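You operate a simulated robot arm through the tools that you are given. There is no shell and no other tool.

You are at the controls of a simulated robot arm. One attempt, no reset.

Task
Tighten the three valve caps in numbered order, at the job card's torque.
Fine: put the driver back in its holster. Set down upright: torque driver.

Only the result counts: the job must be done as asked and must still hold three seconds after the hand-in. Knocking over, shifting, dropping, spilling or breaking anything else fails it. A push-on lid holds only when it is set on centred and level and pressed home; a screw cap is set on level and turned clockwise until tight.

Robot
A 5-joint arm with a two-finger parallel gripper, fixed in place. Base frame: the origin is at the foot of the arm, x ahead of it, y to its left, z up; the work surface is at about z = 0. Readings come in m, degrees, newtons and seconds.
With the tool pointing down near the work surface it reaches from about 0.26 to 0.6 m from the base axis. Its first joint turns from -66.0 to 66.0 degrees. The tool tilts only in the upright plane through the base axis and itself; it spins freely about its own axis. Payload 1.57 kg.
The TCP is the grasp point between the finger pads, 0.03 m short of the fingertips. In the tool frame z runs along the fingers and y along their closing line. The gripper opens to 0.08 m. The fingers are 0.017 m wide and 0.012 m thick; the gripper's body (0.04 by 0.082 m) begins 0.08 m behind the TCP.
Orientation is that of the tool frame in the base frame, as [roll, pitch, yaw] about the fixed x, y, z axes, in that order (R = Rz(yaw) Ry(pitch) Rx(roll)). With the fingers straight down and closing along the base's y, the tool's x points along the base's -x, its y along +y and its z along -z.

Tools
- The arm moves only by the tool apply_moves. Its argument "increments" is a list of rows, each an object of numbers (a shift or turn left out is 0, a gripper value left out holds the last): "x", "y", "z": the shift along the base's x, y, z in m; "wx", "wy", "wz": the turn, a rotation vector about the base's x, y, z in degrees; "claw": the opening, from 0 (shut) to 1 (fully open). In form: [{"x": .., "y": .., "z": .., "wx": .., "wy": .., "wz": .., "claw": ..}, ...]. A call has 1 to 20 rows; each row shifts and turns the commanded pose from where the row before left it. Rows are played at 5 a second. More than 0.05 m and 8.6 degrees between two rows, or a gripper value outside its range, and nothing of the call is played. Where a pose cannot be reached the arm comes as near as it can. A force on the tool above 50 N (or 10 N above the force at the start of the call, whichever is more), or a blocked arm, ends the call early, and 0.2 s more pass. The fingers move at their own pace (about 0.153 m/s each) and stop on an object; they squeeze with about 26 N. The grip force told is the motor's: it shows also when the fingers shut on nothing. Time passes only in rows, and 0.2 s behind the last, so rows that do not move let the fingers close. The reply holds the time, the measured pose of the TCP, the force on the tool along the base axes, the opening and the grip force, in the units named above and with some noise, with the torque about the TCP (base axes, N m) and any sound that the robot's microphone picked up.
- Cameras (640 x 400 px; columns grow to the right, rows downward): "scene" is fixed at [0.0435, 0.392, 0.533]; the picture's right is [-0.73, -0.69, 0.00], its down [-0.33, 0.35, -0.88] and it looks along [0.60, -0.63, -0.48] (base axes); focal length 214 px, centre (320, 200). "wrist" rides on the gripper at [0.072, -0.007, -0.122] in the tool frame; the picture's right is [0.09, 1.00, 0.00], its down [-0.84, 0.08, -0.54] and it looks along [-0.54, 0.05, 0.84] (tool axes); focal length 238 px, centre (320, 200). There is no depth. A picture from a camera that has moved, and an enlarged one, comes with that camera's place and axes in the base frame and with its lens.
- capture(camera): a new picture of that camera. It takes no simulated time.
- zoom(camera, box): a new picture of the part [left, top, right, bottom] of that camera's present view, enlarged. It takes no simulated time.
- finish_job(): hands the job in; it is judged then, once.

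Nothing tells you positions but the pictures and the camera data. Unless the task says otherwise, let go and move clear before handing in.

The tools are called after "Call:" by a JSON object that holds its "name" and its "arguments". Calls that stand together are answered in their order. apply_moves: Moves the arm, as the interface text tells. Its arguments: {"type":"object","properties":{"increments":{"type":"array","items":{"type":"object","properties":{"x":{"type":"number"},"y":{"type":"number"},"z":{"type":"number"},"wx":{"type":"number"},"wy":{"type":"number"},"wz":{"type":"number"},"claw":{"type":"number"}}}}},"required":["increments"]} The other tools are called the same way: capture (camera) takes a picture; zoom (camera, box) takes an enlarged picture of a part of a camera's view; finish_job () hands the job in.

At the start:

```text
time_s: 0.0
ee_pos: [0.2788, 0.1961, 0.455]
tool_rot: [-179.9, 0.0, 180.0]
wrist_force: [-0.4, -0.2, -0.2]
wrist_torque: [0.0, 0.0, 0.01]
grip_width: 0.0798
grip_force: 0.0
```

scene: 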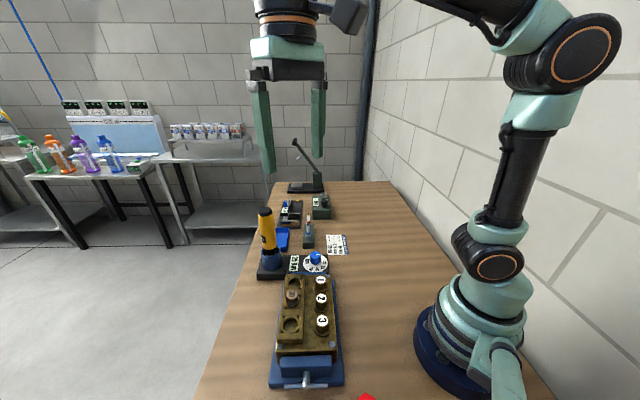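
wrist: 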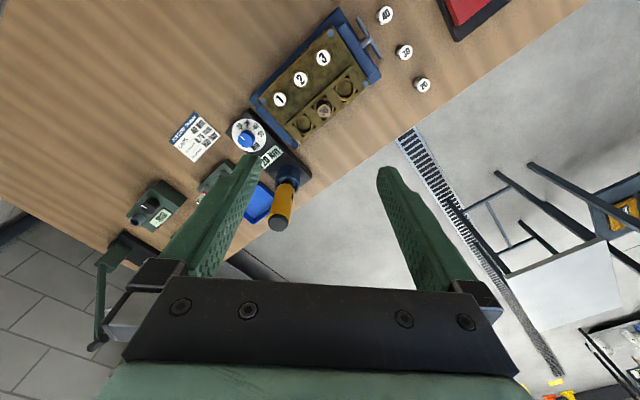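

I see a workbench with a fixture holding three numbered caps, a yellow-handled torque driver in a holster, a dial, and a job card. I'll zoom in for detail before moving.

Call:
{"name": "zoom", "arguments": {"camera": "scene", "box": [240, 180, 380, 280]}}

Call:
{"name": "zoom", "arguments": {"camera": "scene", "box": [240, 240, 400, 400]}}

Call:
{"name": "zoom", "arguments": {"camera": "wrist", "box": [160, 80, 320, 240]}}

Call:
{"name": "zoom", "arguments": {"camera": "wrist", "box": [240, 0, 440, 140]}}

```text
4.00 times, centred on (310, 230) of scene
camera zoom: at [0.0435, 0.392, 0.533], right [-0.73, -0.69, 0.0], down [-0.33, 0.35, -0.88], along [0.6, -0.63, -0.48], focal length 858 px, centre (360, 80)
```

zoom: 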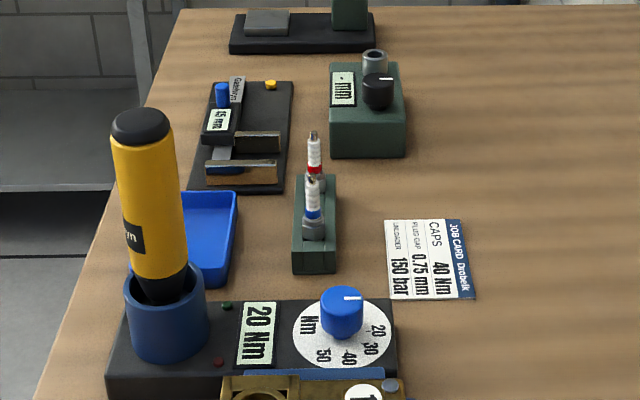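

```text
2.50 times, centred on (320, 320) of scene
camera zoom: at [0.0435, 0.392, 0.533], right [-0.73, -0.69, 0.0], down [-0.33, 0.35, -0.88], along [0.6, -0.63, -0.48], focal length 536 px, centre (320, -100)
```

zoom: 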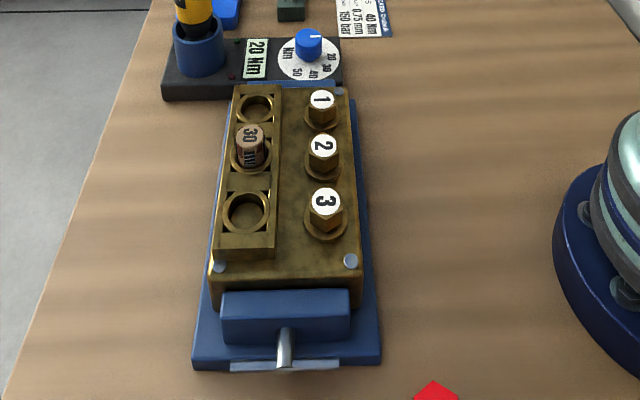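

```text
2.50 times, centred on (240, 160) of wrist
camera zoom: at [0.2062, 0.1909, 0.5751], right [-0.09, 1.0, 0.0], down [0.84, 0.08, 0.54], along [0.54, 0.05, -0.84], focal length 596 px, centre (520, 300)
```

zoom: 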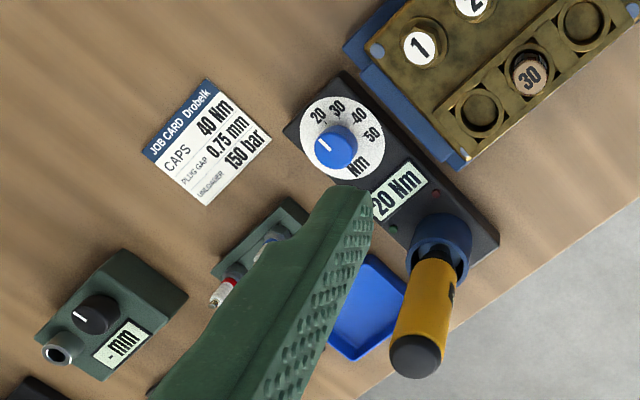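

```text
2.86 times, centred on (340, 70) of wrist
camera zoom: at [0.2062, 0.1909, 0.5751], right [-0.09, 1.0, 0.0], down [0.84, 0.08, 0.54], along [0.54, 0.05, -0.84], focal length 681 px, centre (263, 571)
```

zoom: 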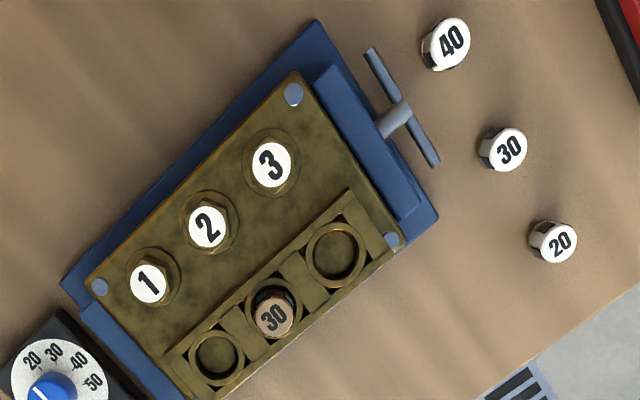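

The job card says CAPS 40 Nm, while the torque station's display currently reads 20 Nm, so the dial needs setting first. I'll look closer at the dial, the fixture, and the loose numbered pieces.

Call:
{"name": "zoom", "arguments": {"camera": "wrist", "box": [370, 0, 450, 100]}}

Call:
{"name": "zoom", "arguments": {"camera": "wrist", "box": [220, 100, 310, 160]}}

Call:
{"name": "zoom", "arguments": {"camera": "scene", "box": [280, 245, 345, 285]}}

Call:
{"name": "zoom", "arguments": {"camera": "scene", "box": [270, 270, 350, 350]}}

Call:
{"name": "zoom", "arguments": {"camera": "wrist", "box": [160, 100, 230, 160]}}

```text
4.00 times, centred on (410, 50) of wrist
camera zoom: at [0.2062, 0.1909, 0.5751], right [-0.09, 1.0, 0.0], down [0.84, 0.08, 0.54], along [0.54, 0.05, -0.84], focal length 953 px, centre (-40, 800)
```

zoom: 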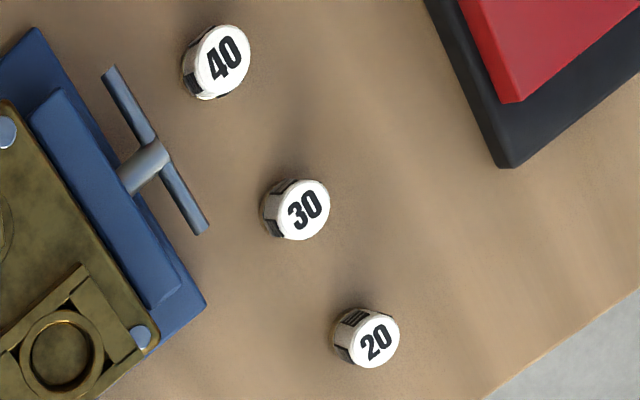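

```text
6.67 times, centred on (265, 130) of wrist
camera zoom: at [0.2062, 0.1909, 0.5751], right [-0.09, 1.0, 0.0], down [0.84, 0.08, 0.54], along [0.54, 0.05, -0.84], focal length 1589 px, centre (687, 667)
```

zoom: 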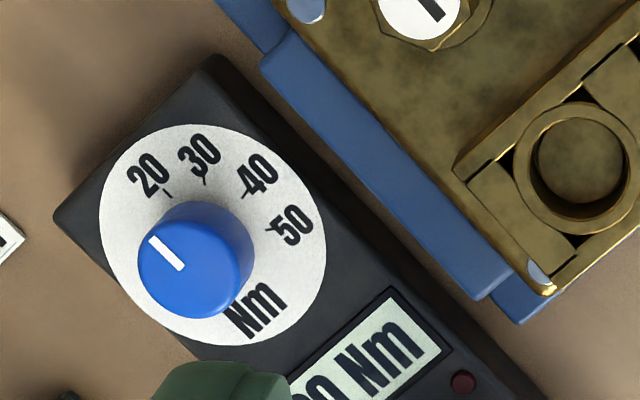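

```text
9.85 times, centred on (312, 265) of scene
camera zoom: at [0.0435, 0.392, 0.533], right [-0.73, -0.69, 0.0], down [-0.33, 0.35, -0.88], along [0.6, -0.63, -0.48], focal length 2112 px, centre (394, -440)
```

zoom: 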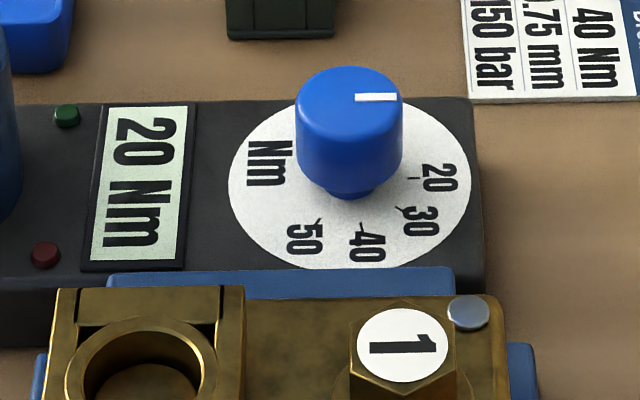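

```text
5.00 times, centred on (310, 310) of scene
camera zoom: at [0.0435, 0.392, 0.533], right [-0.73, -0.69, 0.0], down [-0.33, 0.35, -0.88], along [0.6, -0.63, -0.48], focal length 1072 px, centre (370, -350)
```

zoom: 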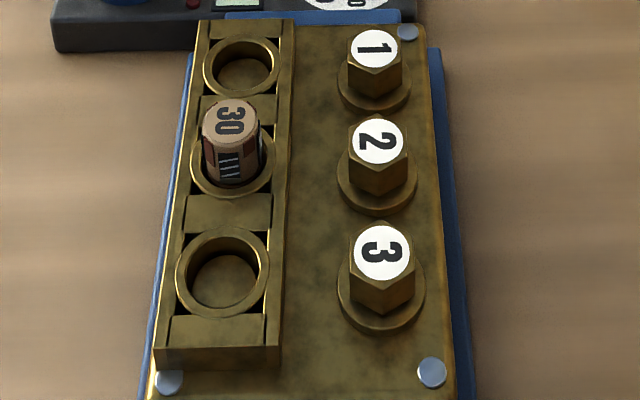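

```text
6.67 times, centred on (195, 130) of wrist
camera zoom: at [0.2062, 0.1909, 0.5751], right [-0.09, 1.0, 0.0], down [0.84, 0.08, 0.54], along [0.54, 0.05, -0.84], focal length 1589 px, centre (1153, 667)
```

zoom: 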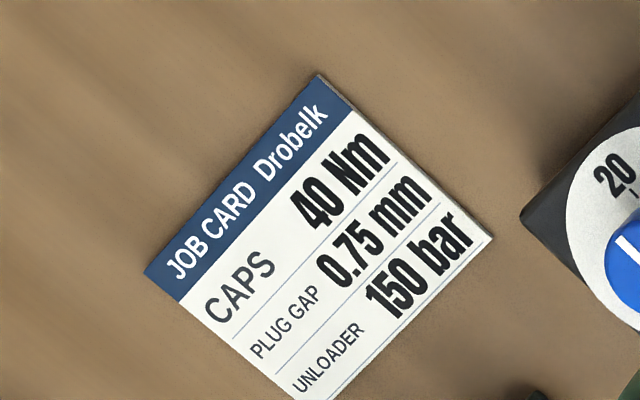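

The dial is at 20 and must go to 40, which is clockwise as seen from above. The knob is at about (0.393, 0.043) and the driver stands in its holster near (0.493, 0.139). I'll hover above the knob to measure it better.

Call:
{"name": "apply_moves", "arguments": {"increments": [{"x": 0.0143, "y": -0.0191, "z": -0.02}, {"x": 0.0143, "y": -0.0191, "z": -0.02}, {"x": 0.0143, "y": -0.0191, "z": -0.02}, {"x": 0.0143, "y": -0.0191, "z": -0.02}, {"x": 0.0143, "y": -0.0191, "z": -0.02}, {"x": 0.0143, "y": -0.0191, "z": -0.02}, {"x": 0.0143, "y": -0.0191, "z": -0.02}, {"x": 0.0143, "y": -0.0191, "z": -0.02}, {}]}}

Call:
{"name": "capture", "arguments": {"camera": "wrist"}}

Call:
{"name": "capture", "arguments": {"camera": "scene"}}

```text
time_s: 2.0
ee_pos: [0.3914, 0.0451, 0.296]
tool_rot: [-180.0, 0.0, 180.0]
wrist_force: [-1.0, 0.2, -0.5]
wrist_torque: [0.0, 0.03, -0.02]
grip_width: 0.0799
grip_force: 0.0
```

```text
taken
camera wrist: at [0.3196, 0.0379, 0.4157], right [-0.09, 1.0, 0.0], down [0.84, 0.08, 0.54], along [0.54, 0.05, -0.84], focal length 238 px, centre (320, 200)
```

wrist: 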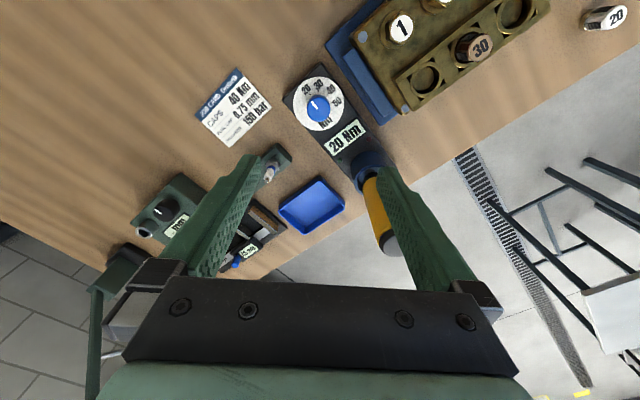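

```text
taken
```

scene: 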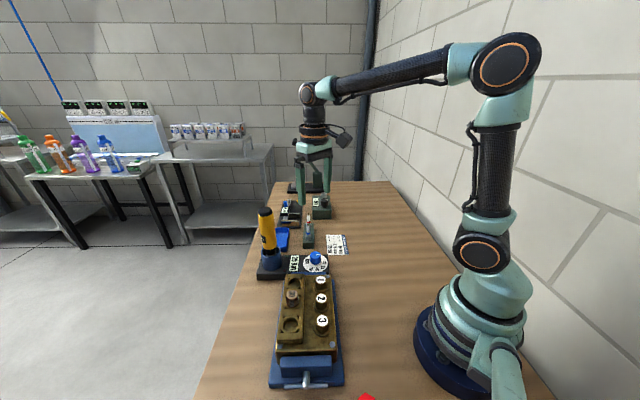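

Call:
{"name": "zoom", "arguments": {"camera": "wrist", "box": [280, 65, 360, 165]}}

Call:
{"name": "zoom", "arguments": {"camera": "wrist", "box": [330, 130, 430, 270]}}

Call:
{"name": "zoom", "arguments": {"camera": "wrist", "box": [320, 0, 560, 120]}}

```text
4.00 times, centred on (320, 115) of wrist
camera zoom: at [0.3196, 0.0379, 0.4157], right [-0.09, 1.0, 0.0], down [0.84, 0.08, 0.54], along [0.54, 0.05, -0.84], focal length 953 px, centre (320, 540)
```

zoom: 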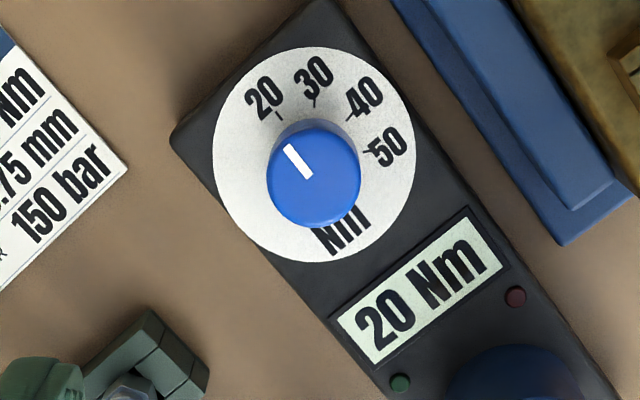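

```text
2.86 times, centred on (380, 200) of wrist
camera zoom: at [0.3196, 0.0379, 0.4157], right [-0.09, 1.0, 0.0], down [0.84, 0.08, 0.54], along [0.54, 0.05, -0.84], focal length 681 px, centre (149, 200)
```

zoom: 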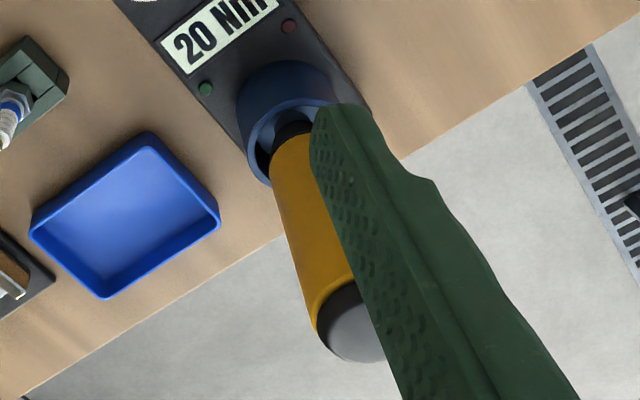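

```text
2.67 times, centred on (440, 60) of wrist
camera zoom: at [0.3196, 0.0379, 0.4157], right [-0.09, 1.0, 0.0], down [0.84, 0.08, 0.54], along [0.54, 0.05, -0.84], focal length 636 px, centre (0, 573)
```

zoom: 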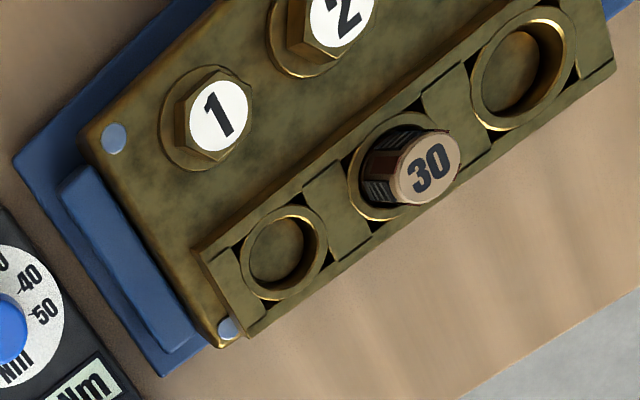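

The dial face is at z≈0.03 with the knob top near 0.068, and the ticks are 45° apart, so 20→40 is a 90° clockwise turn. I'll pre-rotate the gripper by +90° above the knob so the turn ends with the camera on the base side.

Call:
{"name": "apply_moves", "arguments": {"increments": [{"wz": 8.2, "x": 0.001, "y": -0.001, "claw": 0.75}, {"wz": 8.2, "x": 0.001, "y": -0.001, "z": -0.01}, {"wz": 8.2, "z": -0.01}, {"wz": 8.2, "z": -0.01}, {"wz": 8.2, "z": -0.01}, {"wz": 8.2, "z": -0.01}, {"wz": 8.2, "z": -0.01}, {"wz": 8.2, "z": -0.01}, {"wz": 8.2, "z": -0.01}, {"wz": 8.2, "z": -0.01}, {"wz": 8.0, "z": -0.01}, {}]}}

Call:
{"name": "capture", "arguments": {"camera": "wrist"}}

Call:
{"name": "capture", "arguments": {"camera": "scene"}}

```text
time_s: 4.6
ee_pos: [0.3941, 0.0412, 0.1946]
tool_rot: [179.9, 0.0, -89.9]
wrist_force: [0.1, 0.2, -0.8]
wrist_torque: [0.0, -0.01, -0.04]
grip_width: 0.0602
grip_force: 0.1
```

```text
taken
camera wrist: at [0.4003, -0.0295, 0.315], right [-1.0, -0.09, 0.0], down [-0.08, 0.84, 0.54], along [-0.05, 0.54, -0.84], focal length 238 px, centre (320, 200)
```

wrist: 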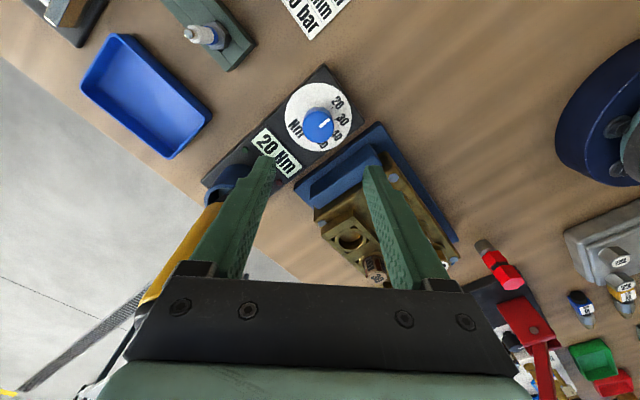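

```text
taken
```

scene: 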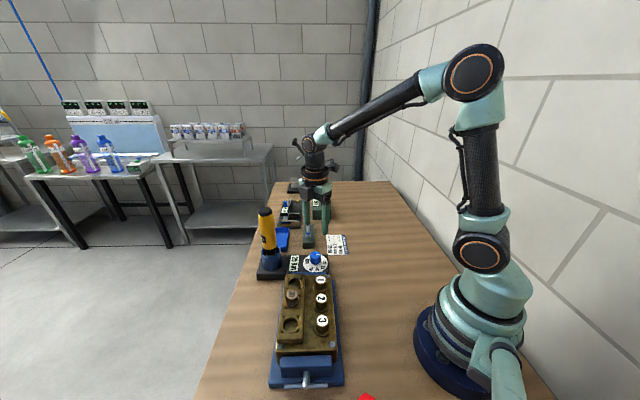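

Call:
{"name": "zoom", "arguments": {"camera": "wrist", "box": [270, 65, 370, 165]}}

```text
4.00 times, centred on (320, 115) of wrist
camera zoom: at [0.4003, -0.0295, 0.315], right [-1.0, -0.09, 0.0], down [-0.08, 0.84, 0.54], along [-0.05, 0.54, -0.84], focal length 953 px, centre (320, 540)
```

zoom: 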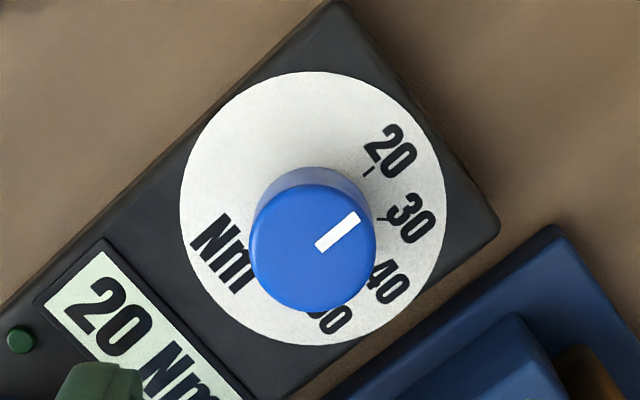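

The knob centre comes out at (0.396, 0.0415). I'll descend around it with the fingers straddling, then check before closing.

Call:
{"name": "apply_moves", "arguments": {"increments": [{"x": 0.002, "z": -0.02}, {"z": -0.02}, {"z": -0.02}, {"z": -0.02}, {"z": -0.02}, {"z": -0.015}, {}]}}

Call:
{"name": "capture", "arguments": {"camera": "wrist"}}

Call:
{"name": "zoom", "arguments": {"camera": "scene", "box": [270, 215, 360, 285]}}

```text
time_s: 6.2
ee_pos: [0.3982, 0.0427, 0.0793]
tool_rot: [-180.0, 0.0, -89.9]
wrist_force: [0.0, 0.0, -0.4]
wrist_torque: [-0.03, -0.02, -0.01]
grip_width: 0.0596
grip_force: 0.0
```

```text
taken
camera wrist: at [0.4037, -0.0289, 0.1988], right [-1.0, -0.09, 0.0], down [-0.08, 0.84, 0.54], along [-0.05, 0.54, -0.84], focal length 238 px, centre (320, 200)
```

wrist: 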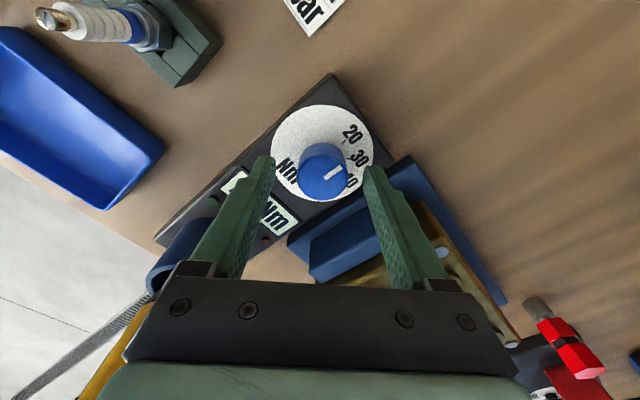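

```text
5.71 times, centred on (315, 250) of scene
camera zoom: at [0.0436, 0.392, 0.533], right [-0.73, -0.69, 0.0], down [-0.33, 0.35, -0.88], along [0.6, -0.63, -0.48], focal length 1226 px, centre (349, -86)
```

zoom: 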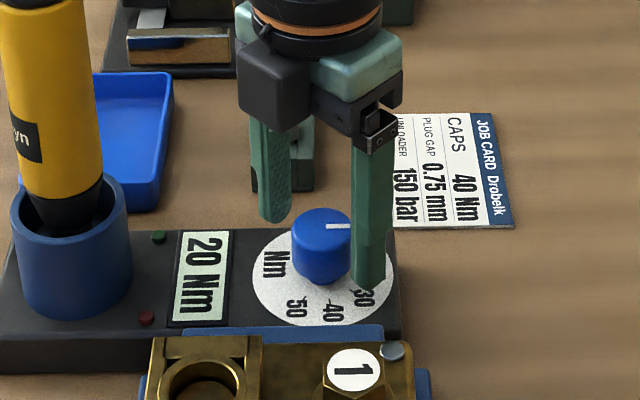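

Call:
{"name": "zoom", "arguments": {"camera": "wrist", "box": [250, 90, 390, 230]}}

```text
2.86 times, centred on (320, 160) of wrist
camera zoom: at [0.4037, -0.0289, 0.1988], right [-1.0, -0.09, 0.0], down [-0.08, 0.84, 0.54], along [-0.05, 0.54, -0.84], focal length 681 px, centre (320, 314)
```

zoom: 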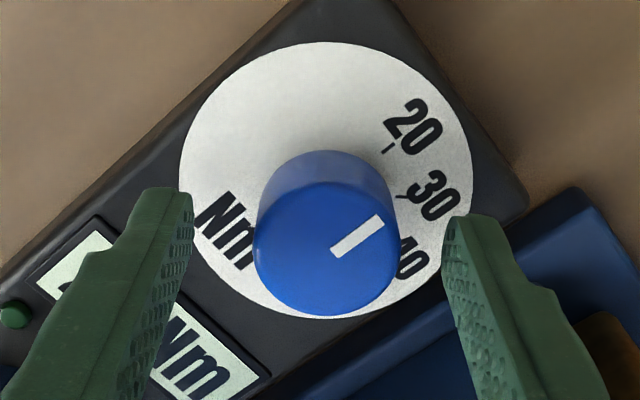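

The knob sits about 1.6 mm toward the base relative to the finger midpoint. I'll correct this, go down 10 mm more, and close on it.

Call:
{"name": "apply_moves", "arguments": {"increments": [{"x": -0.0016, "y": -0.001, "z": -0.01}, {}, {"claw": 0.0}, {}, {}, {}]}}

Call:
{"name": "zoom", "arguments": {"camera": "wrist", "box": [250, 90, 390, 230]}}

Call:
{"name": "zoom", "arguments": {"camera": "scene", "box": [270, 215, 360, 285]}}

```text
time_s: 7.6
ee_pos: [0.3964, 0.0411, 0.0699]
tool_rot: [-180.0, 0.0, -89.9]
wrist_force: [8.6, 0.4, -13.8]
wrist_torque: [0.04, -0.07, 0.01]
grip_width: 0.0334
grip_force: 41.4
```

```text
2.86 times, centred on (320, 160) of wrist
camera zoom: at [0.402, -0.0297, 0.1897], right [-1.0, -0.09, 0.0], down [-0.08, 0.84, 0.54], along [-0.05, 0.54, -0.84], focal length 681 px, centre (320, 314)
```

zoom: 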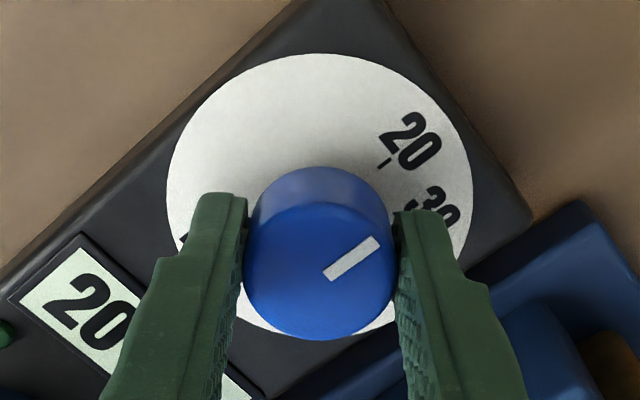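

```text
5.71 times, centred on (315, 250) of scene
camera zoom: at [0.0436, 0.392, 0.533], right [-0.73, -0.69, 0.0], down [-0.33, 0.35, -0.88], along [0.6, -0.64, -0.48], focal length 1226 px, centre (349, -86)
```

zoom: 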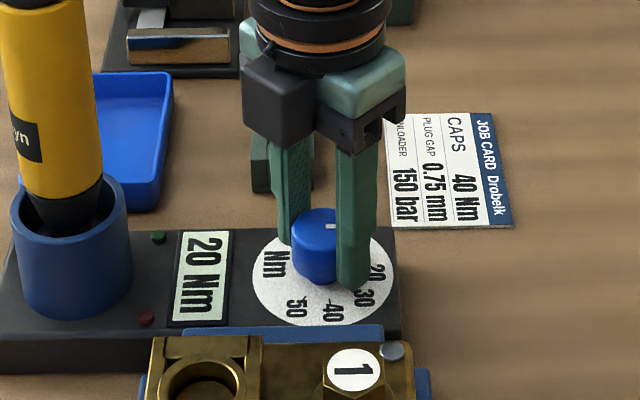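

Knob gripped (0.0334 m wide). Now I'll turn it 90° clockwise in small steps.

Call:
{"name": "apply_moves", "arguments": {"increments": [{"wz": -5}, {"wz": -8}, {"wz": -8}, {"wz": -8}, {"wz": -8}, {"wz": -8}, {}]}}

Call:
{"name": "zoom", "arguments": {"camera": "scene", "box": [270, 215, 360, 285]}}

Call:
{"name": "capture", "arguments": {"camera": "wrist"}}

```text
time_s: 9.2
ee_pos: [0.3953, 0.0425, 0.069]
tool_rot: [-180.0, 0.0, -134.9]
wrist_force: [10.4, 20.3, -21.7]
wrist_torque: [0.41, -0.29, -0.02]
grip_width: 0.0335
grip_force: 41.4
```

```text
5.71 times, centred on (315, 250) of scene
camera zoom: at [0.0436, 0.392, 0.533], right [-0.73, -0.69, 0.0], down [-0.33, 0.35, -0.88], along [0.6, -0.63, -0.48], focal length 1226 px, centre (349, -86)
```

zoom: 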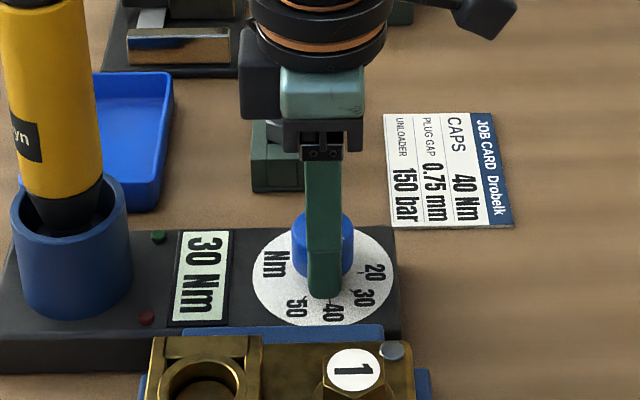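

```text
taken
camera wrist: at [0.3486, -0.0134, 0.1901], right [-0.77, 0.64, 0.0], down [0.54, 0.65, 0.54], along [0.35, 0.42, -0.84], focal length 238 px, centre (320, 200)
```

wrist: 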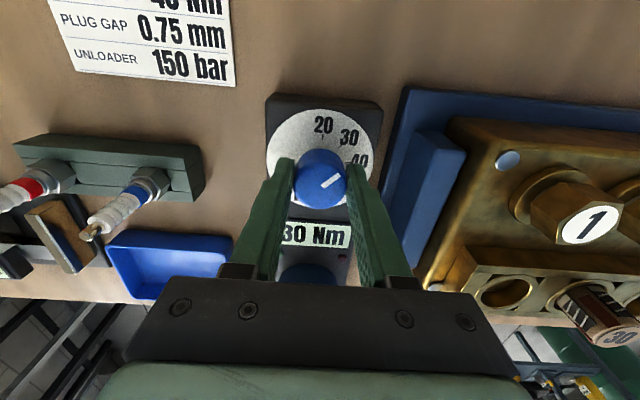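

Display reads 30 Nm and the knob follows. Some side force has built up; I'll test a small relief shift before continuing.

Call:
{"name": "apply_moves", "arguments": {"increments": [{"x": 0.0005, "y": 0.001}, {}]}}

```text
time_s: 9.8
ee_pos: [0.3949, 0.0419, 0.07]
tool_rot: [179.8, -0.1, -135.0]
wrist_force: [-2.4, 11.1, -6.5]
wrist_torque: [0.34, -1.11, 0.06]
grip_width: 0.0339
grip_force: 41.2
```

Call:
{"name": "apply_moves", "arguments": {"increments": [{"y": 0.0007}, {"wz": -8}, {"wz": -8}, {"wz": -8}, {"wz": -8}, {"wz": -8}, {"wz": -5}, {}]}}

Call:
{"name": "zoom", "arguments": {"camera": "scene", "box": [270, 215, 360, 285]}}

Call:
{"name": "capture", "arguments": {"camera": "wrist"}}

```text
time_s: 11.6
ee_pos: [0.3961, 0.0426, 0.0684]
tool_rot: [180.0, -0.1, 179.9]
wrist_force: [-8.4, -11.9, 20.3]
wrist_torque: [-0.23, 1.05, 0.0]
grip_width: 0.0333
grip_force: 41.4
```

```text
5.71 times, centred on (315, 250) of scene
camera zoom: at [0.0435, 0.392, 0.533], right [-0.73, -0.69, 0.0], down [-0.33, 0.35, -0.88], along [0.6, -0.63, -0.48], focal length 1226 px, centre (349, -86)
```

zoom: 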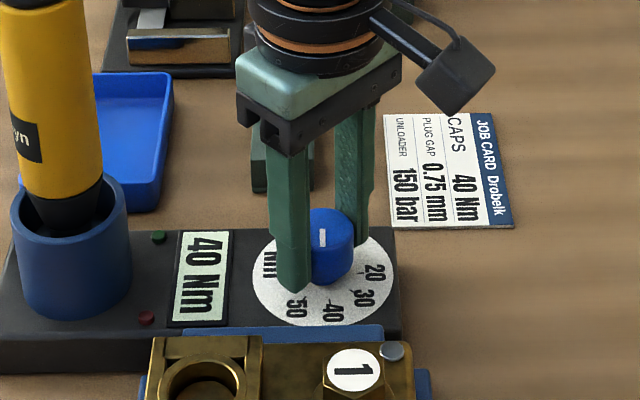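

```text
taken
camera wrist: at [0.3231, 0.0363, 0.19], right [-0.09, 1.0, 0.0], down [0.84, 0.08, 0.54], along [0.54, 0.05, -0.84], focal length 238 px, centre (320, 200)
```

wrist: 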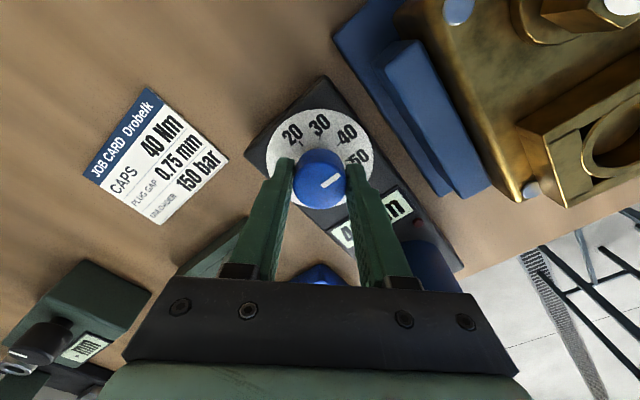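

The display now reads 40 Nm. I'll open the fingers and rise straight up.

Call:
{"name": "apply_moves", "arguments": {"increments": [{"claw": 0.75}, {}, {}, {"z": 0.02}, {"z": 0.03}, {"z": 0.03}, {"z": 0.03}, {"z": 0.04}, {"z": 0.04}, {"z": 0.04}, {}]}}

Call:
{"name": "capture", "arguments": {"camera": "wrist"}}

Call:
{"name": "zoom", "arguments": {"camera": "scene", "box": [240, 200, 360, 290]}}

```text
time_s: 14.0
ee_pos: [0.3951, 0.0417, 0.2996]
tool_rot: [-180.0, 0.0, -180.0]
wrist_force: [0.4, 0.0, -0.8]
wrist_torque: [0.02, 0.01, 0.02]
grip_width: 0.0602
grip_force: 0.0
```

```text
taken
camera wrist: at [0.3231, 0.036, 0.4207], right [-0.09, 1.0, 0.0], down [0.84, 0.08, 0.54], along [0.54, 0.05, -0.84], focal length 238 px, centre (320, 200)
```

wrist: 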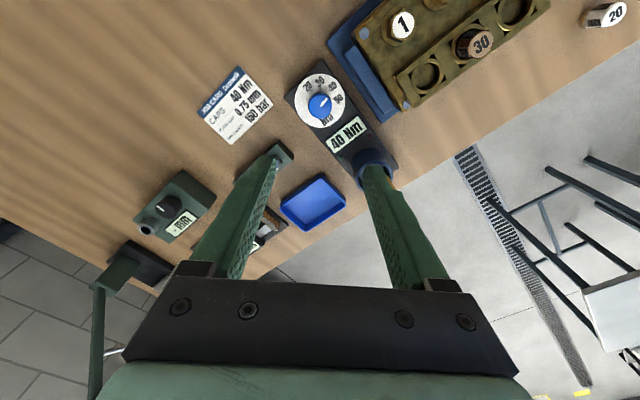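

```text
4.44 times, centred on (300, 245) of scene
camera zoom: at [0.0435, 0.392, 0.533], right [-0.73, -0.69, 0.0], down [-0.33, 0.35, -0.88], along [0.6, -0.63, -0.48], focal length 953 px, centre (409, 0)
```

zoom: 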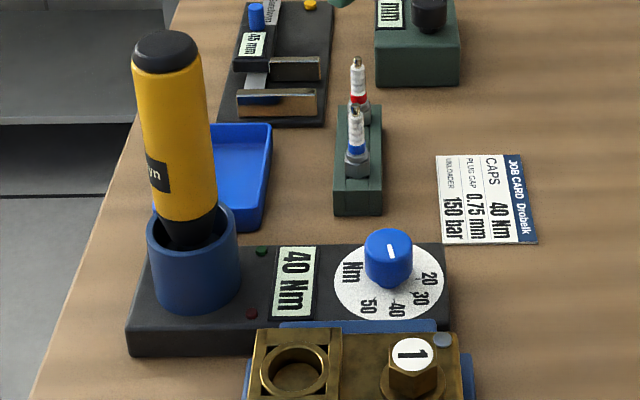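

Dial is set to 40 Nm. Next I go above the driver, staying well over its top (≈0.22 m), to localise it.

Call:
{"name": "apply_moves", "arguments": {"increments": [{"z": 0.02, "claw": 1.0}, {"x": 0.02, "y": 0.0187, "z": 0.01}, {"x": 0.02, "y": 0.0187}, {"x": 0.02, "y": 0.0187}, {"x": 0.02, "y": 0.0187}, {"x": 0.02, "y": 0.0187}, {}]}}

Call:
{"name": "capture", "arguments": {"camera": "wrist"}}

Call:
{"name": "capture", "arguments": {"camera": "scene"}}

```text
time_s: 15.6
ee_pos: [0.495, 0.1347, 0.3309]
tool_rot: [179.9, 0.0, 180.0]
wrist_force: [0.3, -0.2, -0.1]
wrist_torque: [-0.01, -0.02, 0.0]
grip_width: 0.0801
grip_force: 0.1
```

```text
taken
camera wrist: at [0.4232, 0.128, 0.4517], right [-0.09, 1.0, 0.0], down [0.84, 0.08, 0.54], along [0.54, 0.05, -0.84], focal length 238 px, centre (320, 200)
```

wrist: 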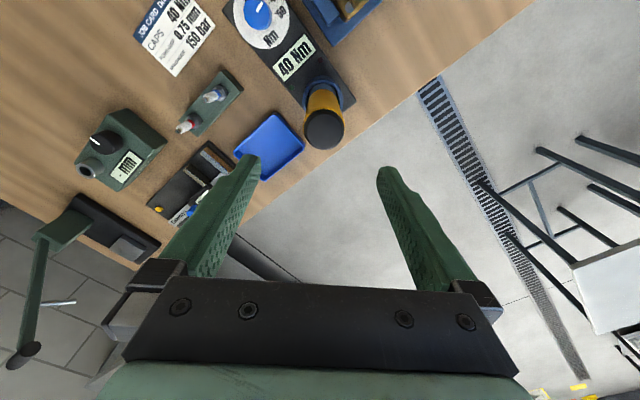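

```text
taken
```

scene: 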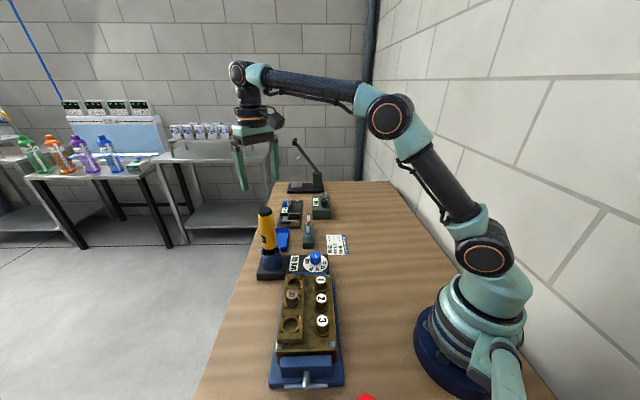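

Call:
{"name": "zoom", "arguments": {"camera": "wrist", "box": [270, 60, 380, 160]}}

Call:
{"name": "zoom", "arguments": {"camera": "scene", "box": [240, 190, 310, 290]}}

```text
4.00 times, centred on (325, 110) of wrist
camera zoom: at [0.4232, 0.128, 0.4517], right [-0.09, 1.0, 0.0], down [0.84, 0.08, 0.54], along [0.54, 0.05, -0.84], focal length 953 px, centre (300, 560)
```

zoom: 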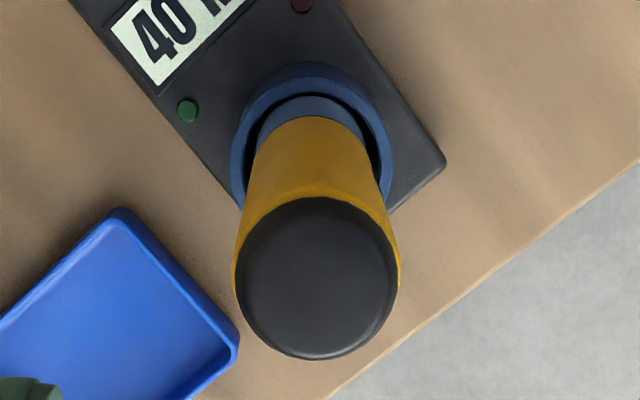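

```text
4.00 times, centred on (275, 240) of scene
camera zoom: at [0.0436, 0.392, 0.533], right [-0.73, -0.69, 0.0], down [-0.33, 0.35, -0.88], along [0.6, -0.63, -0.48], focal length 858 px, centre (500, 40)
```

zoom: 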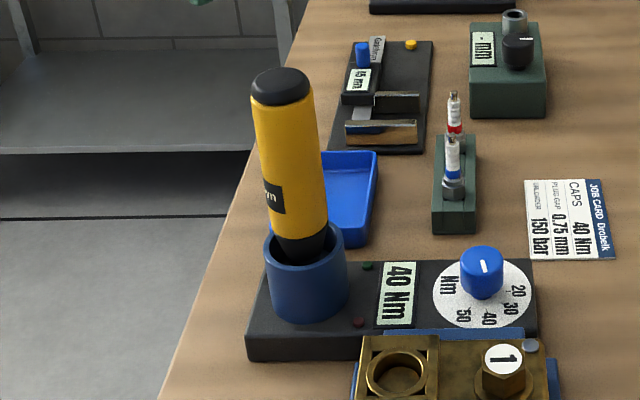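

The driver's axis is at about (0.4895, 0.138), top at z≈0.222, handle ≈0.04 m in diameter. I'll centre over it and descend partway to verify before gripping.

Call:
{"name": "apply_moves", "arguments": {"increments": [{"x": -0.0055, "y": 0.0035}, {"z": -0.03}, {"z": -0.03}, {}]}}

Call:
{"name": "capture", "arguments": {"camera": "wrist"}}

Call:
{"name": "zoom", "arguments": {"camera": "scene", "box": [220, 150, 320, 280]}}

```text
time_s: 16.6
ee_pos: [0.4901, 0.1403, 0.27]
tool_rot: [180.0, 0.0, -180.0]
wrist_force: [0.1, -0.1, 0.0]
wrist_torque: [-0.04, -0.03, 0.0]
grip_width: 0.0799
grip_force: 0.1
```

```text
taken
camera wrist: at [0.418, 0.1338, 0.3909], right [-0.09, 1.0, 0.0], down [0.84, 0.08, 0.54], along [0.54, 0.05, -0.84], focal length 238 px, centre (320, 200)
```

wrist: 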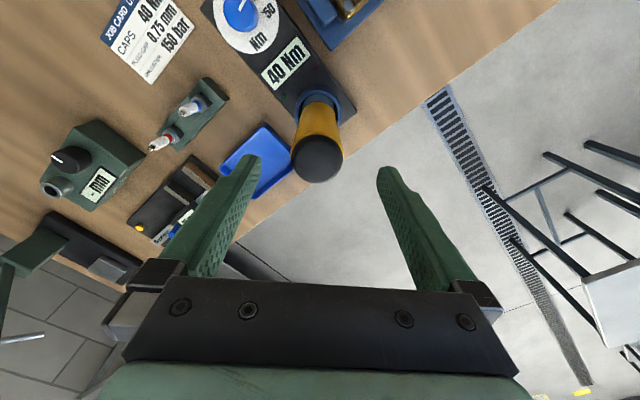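

```text
3.08 times, centred on (270, 215) of scene
camera zoom: at [0.0435, 0.392, 0.533], right [-0.73, -0.69, 0.0], down [-0.33, 0.35, -0.88], along [0.6, -0.63, -0.48], focal length 660 px, centre (474, 154)
```

zoom: 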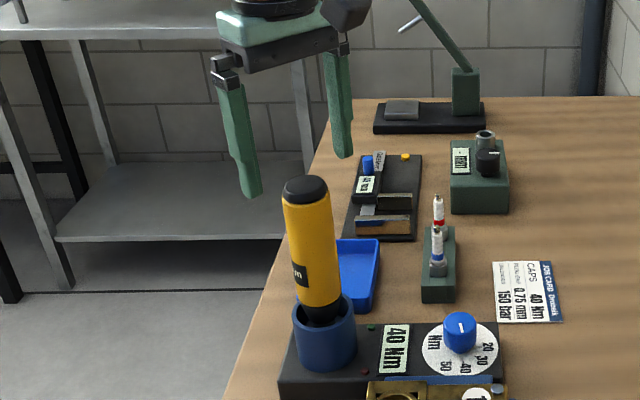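

Call:
{"name": "zoom", "arguments": {"camera": "wrist", "box": [250, 90, 390, 230]}}

```text
2.86 times, centred on (320, 160) of wrist
camera zoom: at [0.418, 0.1338, 0.3909], right [-0.09, 1.0, 0.0], down [0.84, 0.08, 0.54], along [0.54, 0.05, -0.84], focal length 681 px, centre (320, 314)
```

zoom: 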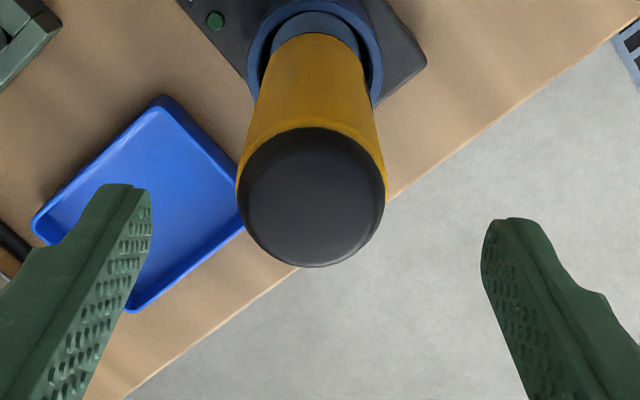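

Small correction of −2 mm in y, then descend to grip the handle at z≈0.17.

Call:
{"name": "apply_moves", "arguments": {"increments": [{"y": -0.002, "x": -0.0005}, {"z": -0.02}, {"z": -0.02}, {"z": -0.02}, {"z": -0.02}, {"z": -0.02}, {}]}}

Call:
{"name": "capture", "arguments": {"camera": "wrist"}}

Call:
{"name": "zoom", "arguments": {"camera": "scene", "box": [220, 150, 320, 280]}}

```text
time_s: 18.2
ee_pos: [0.4904, 0.1391, 0.1691]
tool_rot: [180.0, 0.0, 179.9]
wrist_force: [-0.1, 1.0, 0.2]
wrist_torque: [0.02, 0.02, 0.02]
grip_width: 0.0799
grip_force: 0.0
```

```text
taken
camera wrist: at [0.4178, 0.1329, 0.2903], right [-0.09, 1.0, 0.0], down [0.84, 0.08, 0.54], along [0.54, 0.05, -0.84], focal length 238 px, centre (320, 200)
```

wrist: 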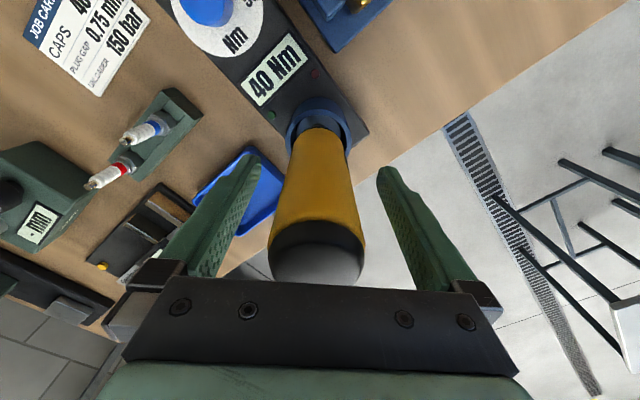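

```text
3.08 times, centred on (270, 215) of scene
camera zoom: at [0.0435, 0.392, 0.533], right [-0.73, -0.69, 0.0], down [-0.33, 0.35, -0.88], along [0.6, -0.63, -0.48], focal length 660 px, centre (474, 154)
```

zoom: 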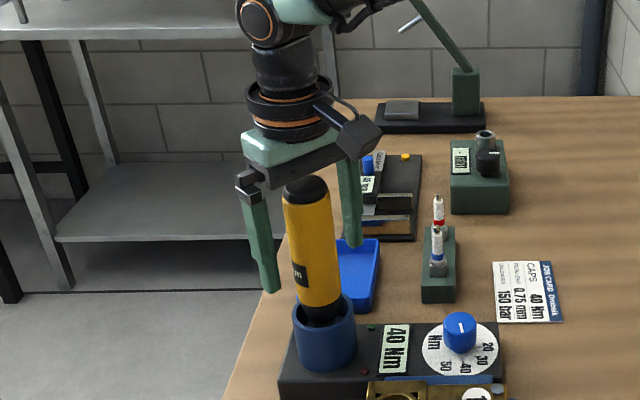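

Call:
{"name": "apply_moves", "arguments": {"increments": [{"y": -0.001}, {"claw": 0.0}, {}, {}, {}]}}

Call:
{"name": "capture", "arguments": {"camera": "wrist"}}

Call:
{"name": "zoom", "arguments": {"camera": "scene", "box": [220, 150, 320, 280]}}

```text
time_s: 19.4
ee_pos: [0.4906, 0.1387, 0.1701]
tool_rot: [179.9, -0.1, -179.9]
wrist_force: [-0.1, 0.4, 0.3]
wrist_torque: [0.1, -0.1, -0.03]
grip_width: 0.0417
grip_force: 26.2
```

```text
taken
camera wrist: at [0.4177, 0.1316, 0.2906], right [-0.09, 1.0, 0.0], down [0.84, 0.08, 0.54], along [0.54, 0.05, -0.84], focal length 238 px, centre (320, 200)
```

wrist: 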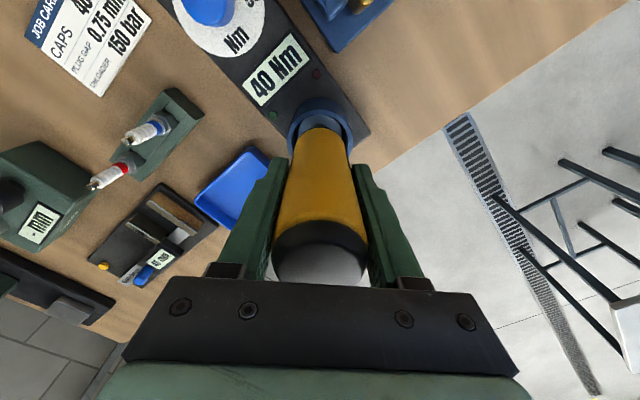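

```text
3.08 times, centred on (270, 215) of scene
camera zoom: at [0.0436, 0.392, 0.533], right [-0.73, -0.69, 0.0], down [-0.33, 0.35, -0.88], along [0.6, -0.63, -0.48], focal length 660 px, centre (474, 154)
```

zoom: 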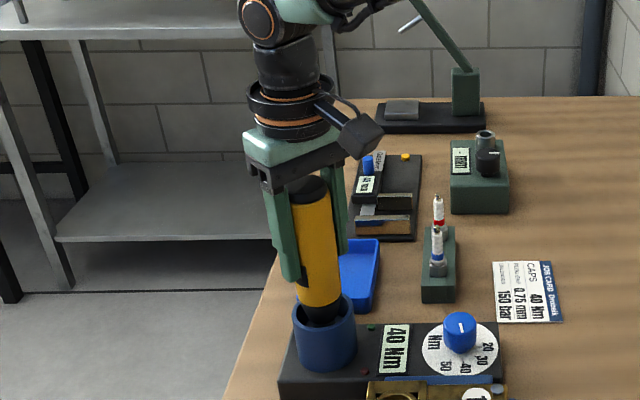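

Gripped with near-zero side force (width 0.0417). I'll note this as the holster pose (≈0.490, 0.138, 0.170) and lift straight up.

Call:
{"name": "apply_moves", "arguments": {"increments": [{"z": 0.01}, {"z": 0.02}, {"z": 0.02}, {"z": 0.02}, {"z": 0.02}, {"z": 0.02}, {"z": 0.02}, {}]}}

Call:
{"name": "capture", "arguments": {"camera": "scene"}}

Call:
{"name": "capture", "arguments": {"camera": "wrist"}}

Call:
{"name": "zoom", "arguments": {"camera": "scene", "box": [220, 120, 320, 280]}}

```text
time_s: 21.2
ee_pos: [0.4889, 0.136, 0.301]
tool_rot: [-180.0, 0.0, -180.0]
wrist_force: [0.5, -0.1, -4.0]
wrist_torque: [0.06, 0.0, 0.04]
grip_width: 0.0417
grip_force: 26.0
```

```text
taken
```

scene: 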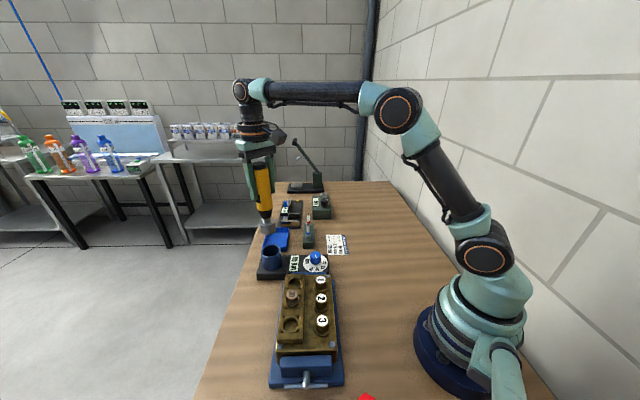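

```text
taken
camera wrist: at [0.4174, 0.1301, 0.4216], right [-0.09, 1.0, 0.0], down [0.84, 0.08, 0.54], along [0.54, 0.05, -0.84], focal length 238 px, centre (320, 200)
```

wrist: 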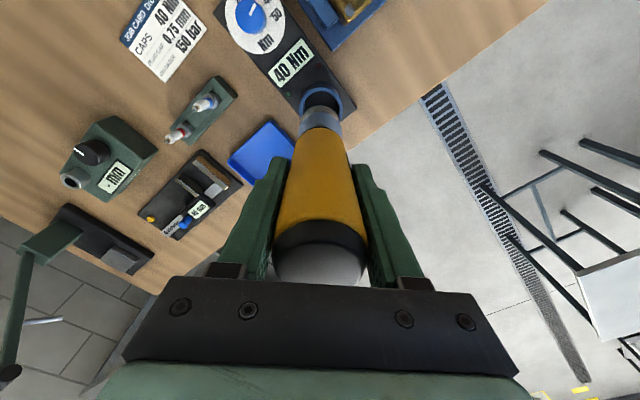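

```text
2.50 times, centred on (270, 200) of scene
camera zoom: at [0.0436, 0.392, 0.533], right [-0.73, -0.69, 0.0], down [-0.33, 0.35, -0.88], along [0.6, -0.63, -0.48], focal length 536 px, centre (445, 200)
```

zoom: 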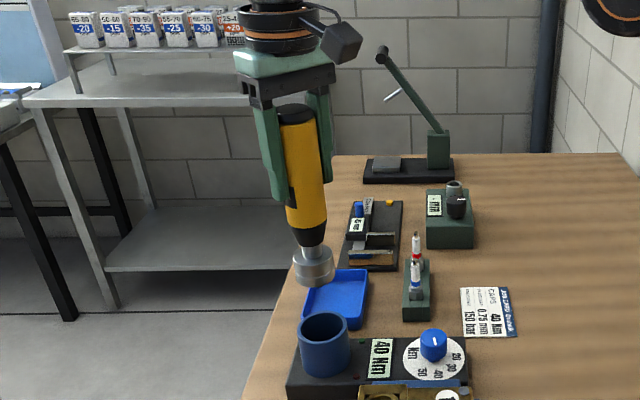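

The driver is out and vertical; its socket bottom is about 0.145 m below the TCP. I'll carry it high to a viewpoint over the fixture to localise the caps.

Call:
{"name": "apply_moves", "arguments": {"increments": [{"z": 0.03}, {"x": -0.0215, "y": 0.0038, "z": 0.01}, {"x": -0.0215, "y": 0.0038, "z": 0.01}, {"x": -0.0215, "y": 0.0038, "z": 0.01}, {"x": -0.0215, "y": 0.0038, "z": 0.01}, {"x": -0.0215, "y": 0.0038, "z": 0.01}, {"x": -0.0215, "y": 0.0038}, {}, {}]}}

Call:
{"name": "capture", "arguments": {"camera": "wrist"}}

Call:
{"name": "capture", "arguments": {"camera": "scene"}}

```text
time_s: 23.2
ee_pos: [0.3602, 0.16, 0.3797]
tool_rot: [-179.9, -0.1, -180.0]
wrist_force: [0.1, 0.2, -4.9]
wrist_torque: [-0.01, 0.01, 0.0]
grip_width: 0.0415
grip_force: 25.7
```

```text
taken
camera wrist: at [0.2878, 0.1541, 0.4998], right [-0.09, 1.0, 0.0], down [0.84, 0.08, 0.54], along [0.54, 0.05, -0.84], focal length 238 px, centre (320, 200)
```

wrist: 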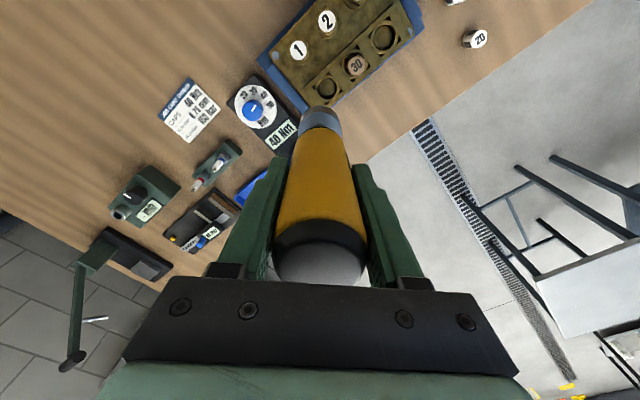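

```text
taken
```

scene: 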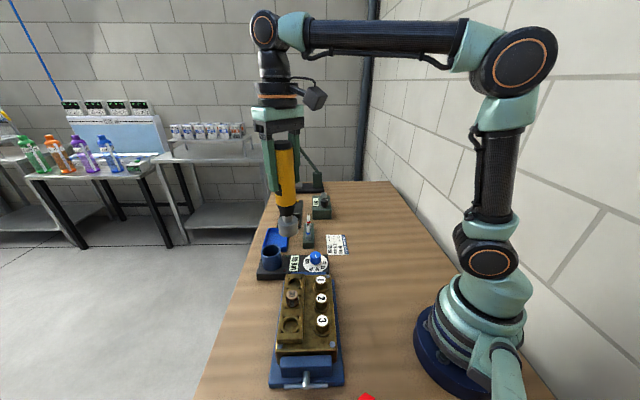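

Call:
{"name": "zoom", "arguments": {"camera": "wrist", "box": [260, 0, 400, 130]}}

Call:
{"name": "zoom", "arguments": {"camera": "scene", "box": [260, 130, 340, 250]}}

```text
3.08 times, centred on (330, 65) of wrist
camera zoom: at [0.2878, 0.1541, 0.4998], right [-0.09, 1.0, 0.0], down [0.84, 0.08, 0.54], along [0.54, 0.05, -0.84], focal length 733 px, centre (289, 615)
```

zoom: 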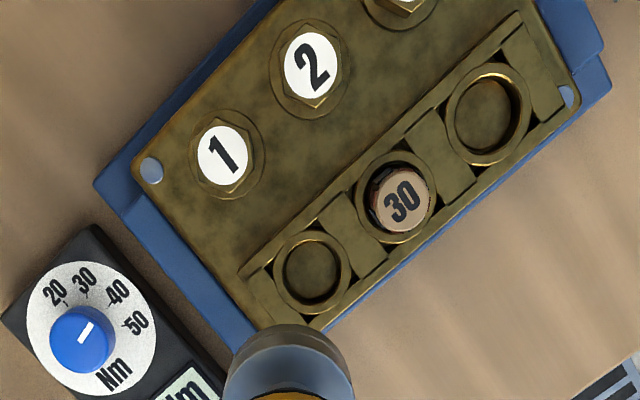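

```text
3.33 times, centred on (300, 190) of scene
camera zoom: at [0.0436, 0.392, 0.533], right [-0.73, -0.69, 0.0], down [-0.33, 0.35, -0.88], along [0.6, -0.63, -0.48], focal length 715 px, centre (387, 233)
```

zoom: 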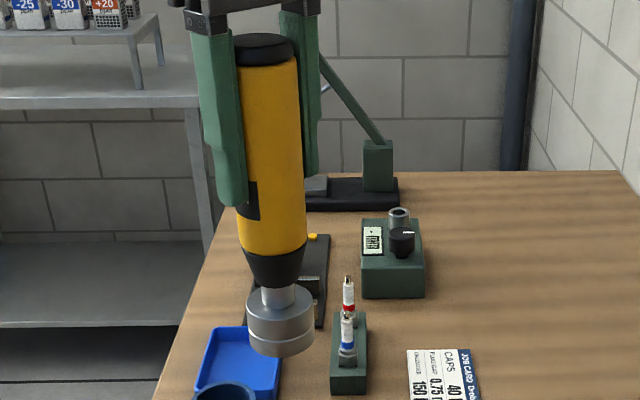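

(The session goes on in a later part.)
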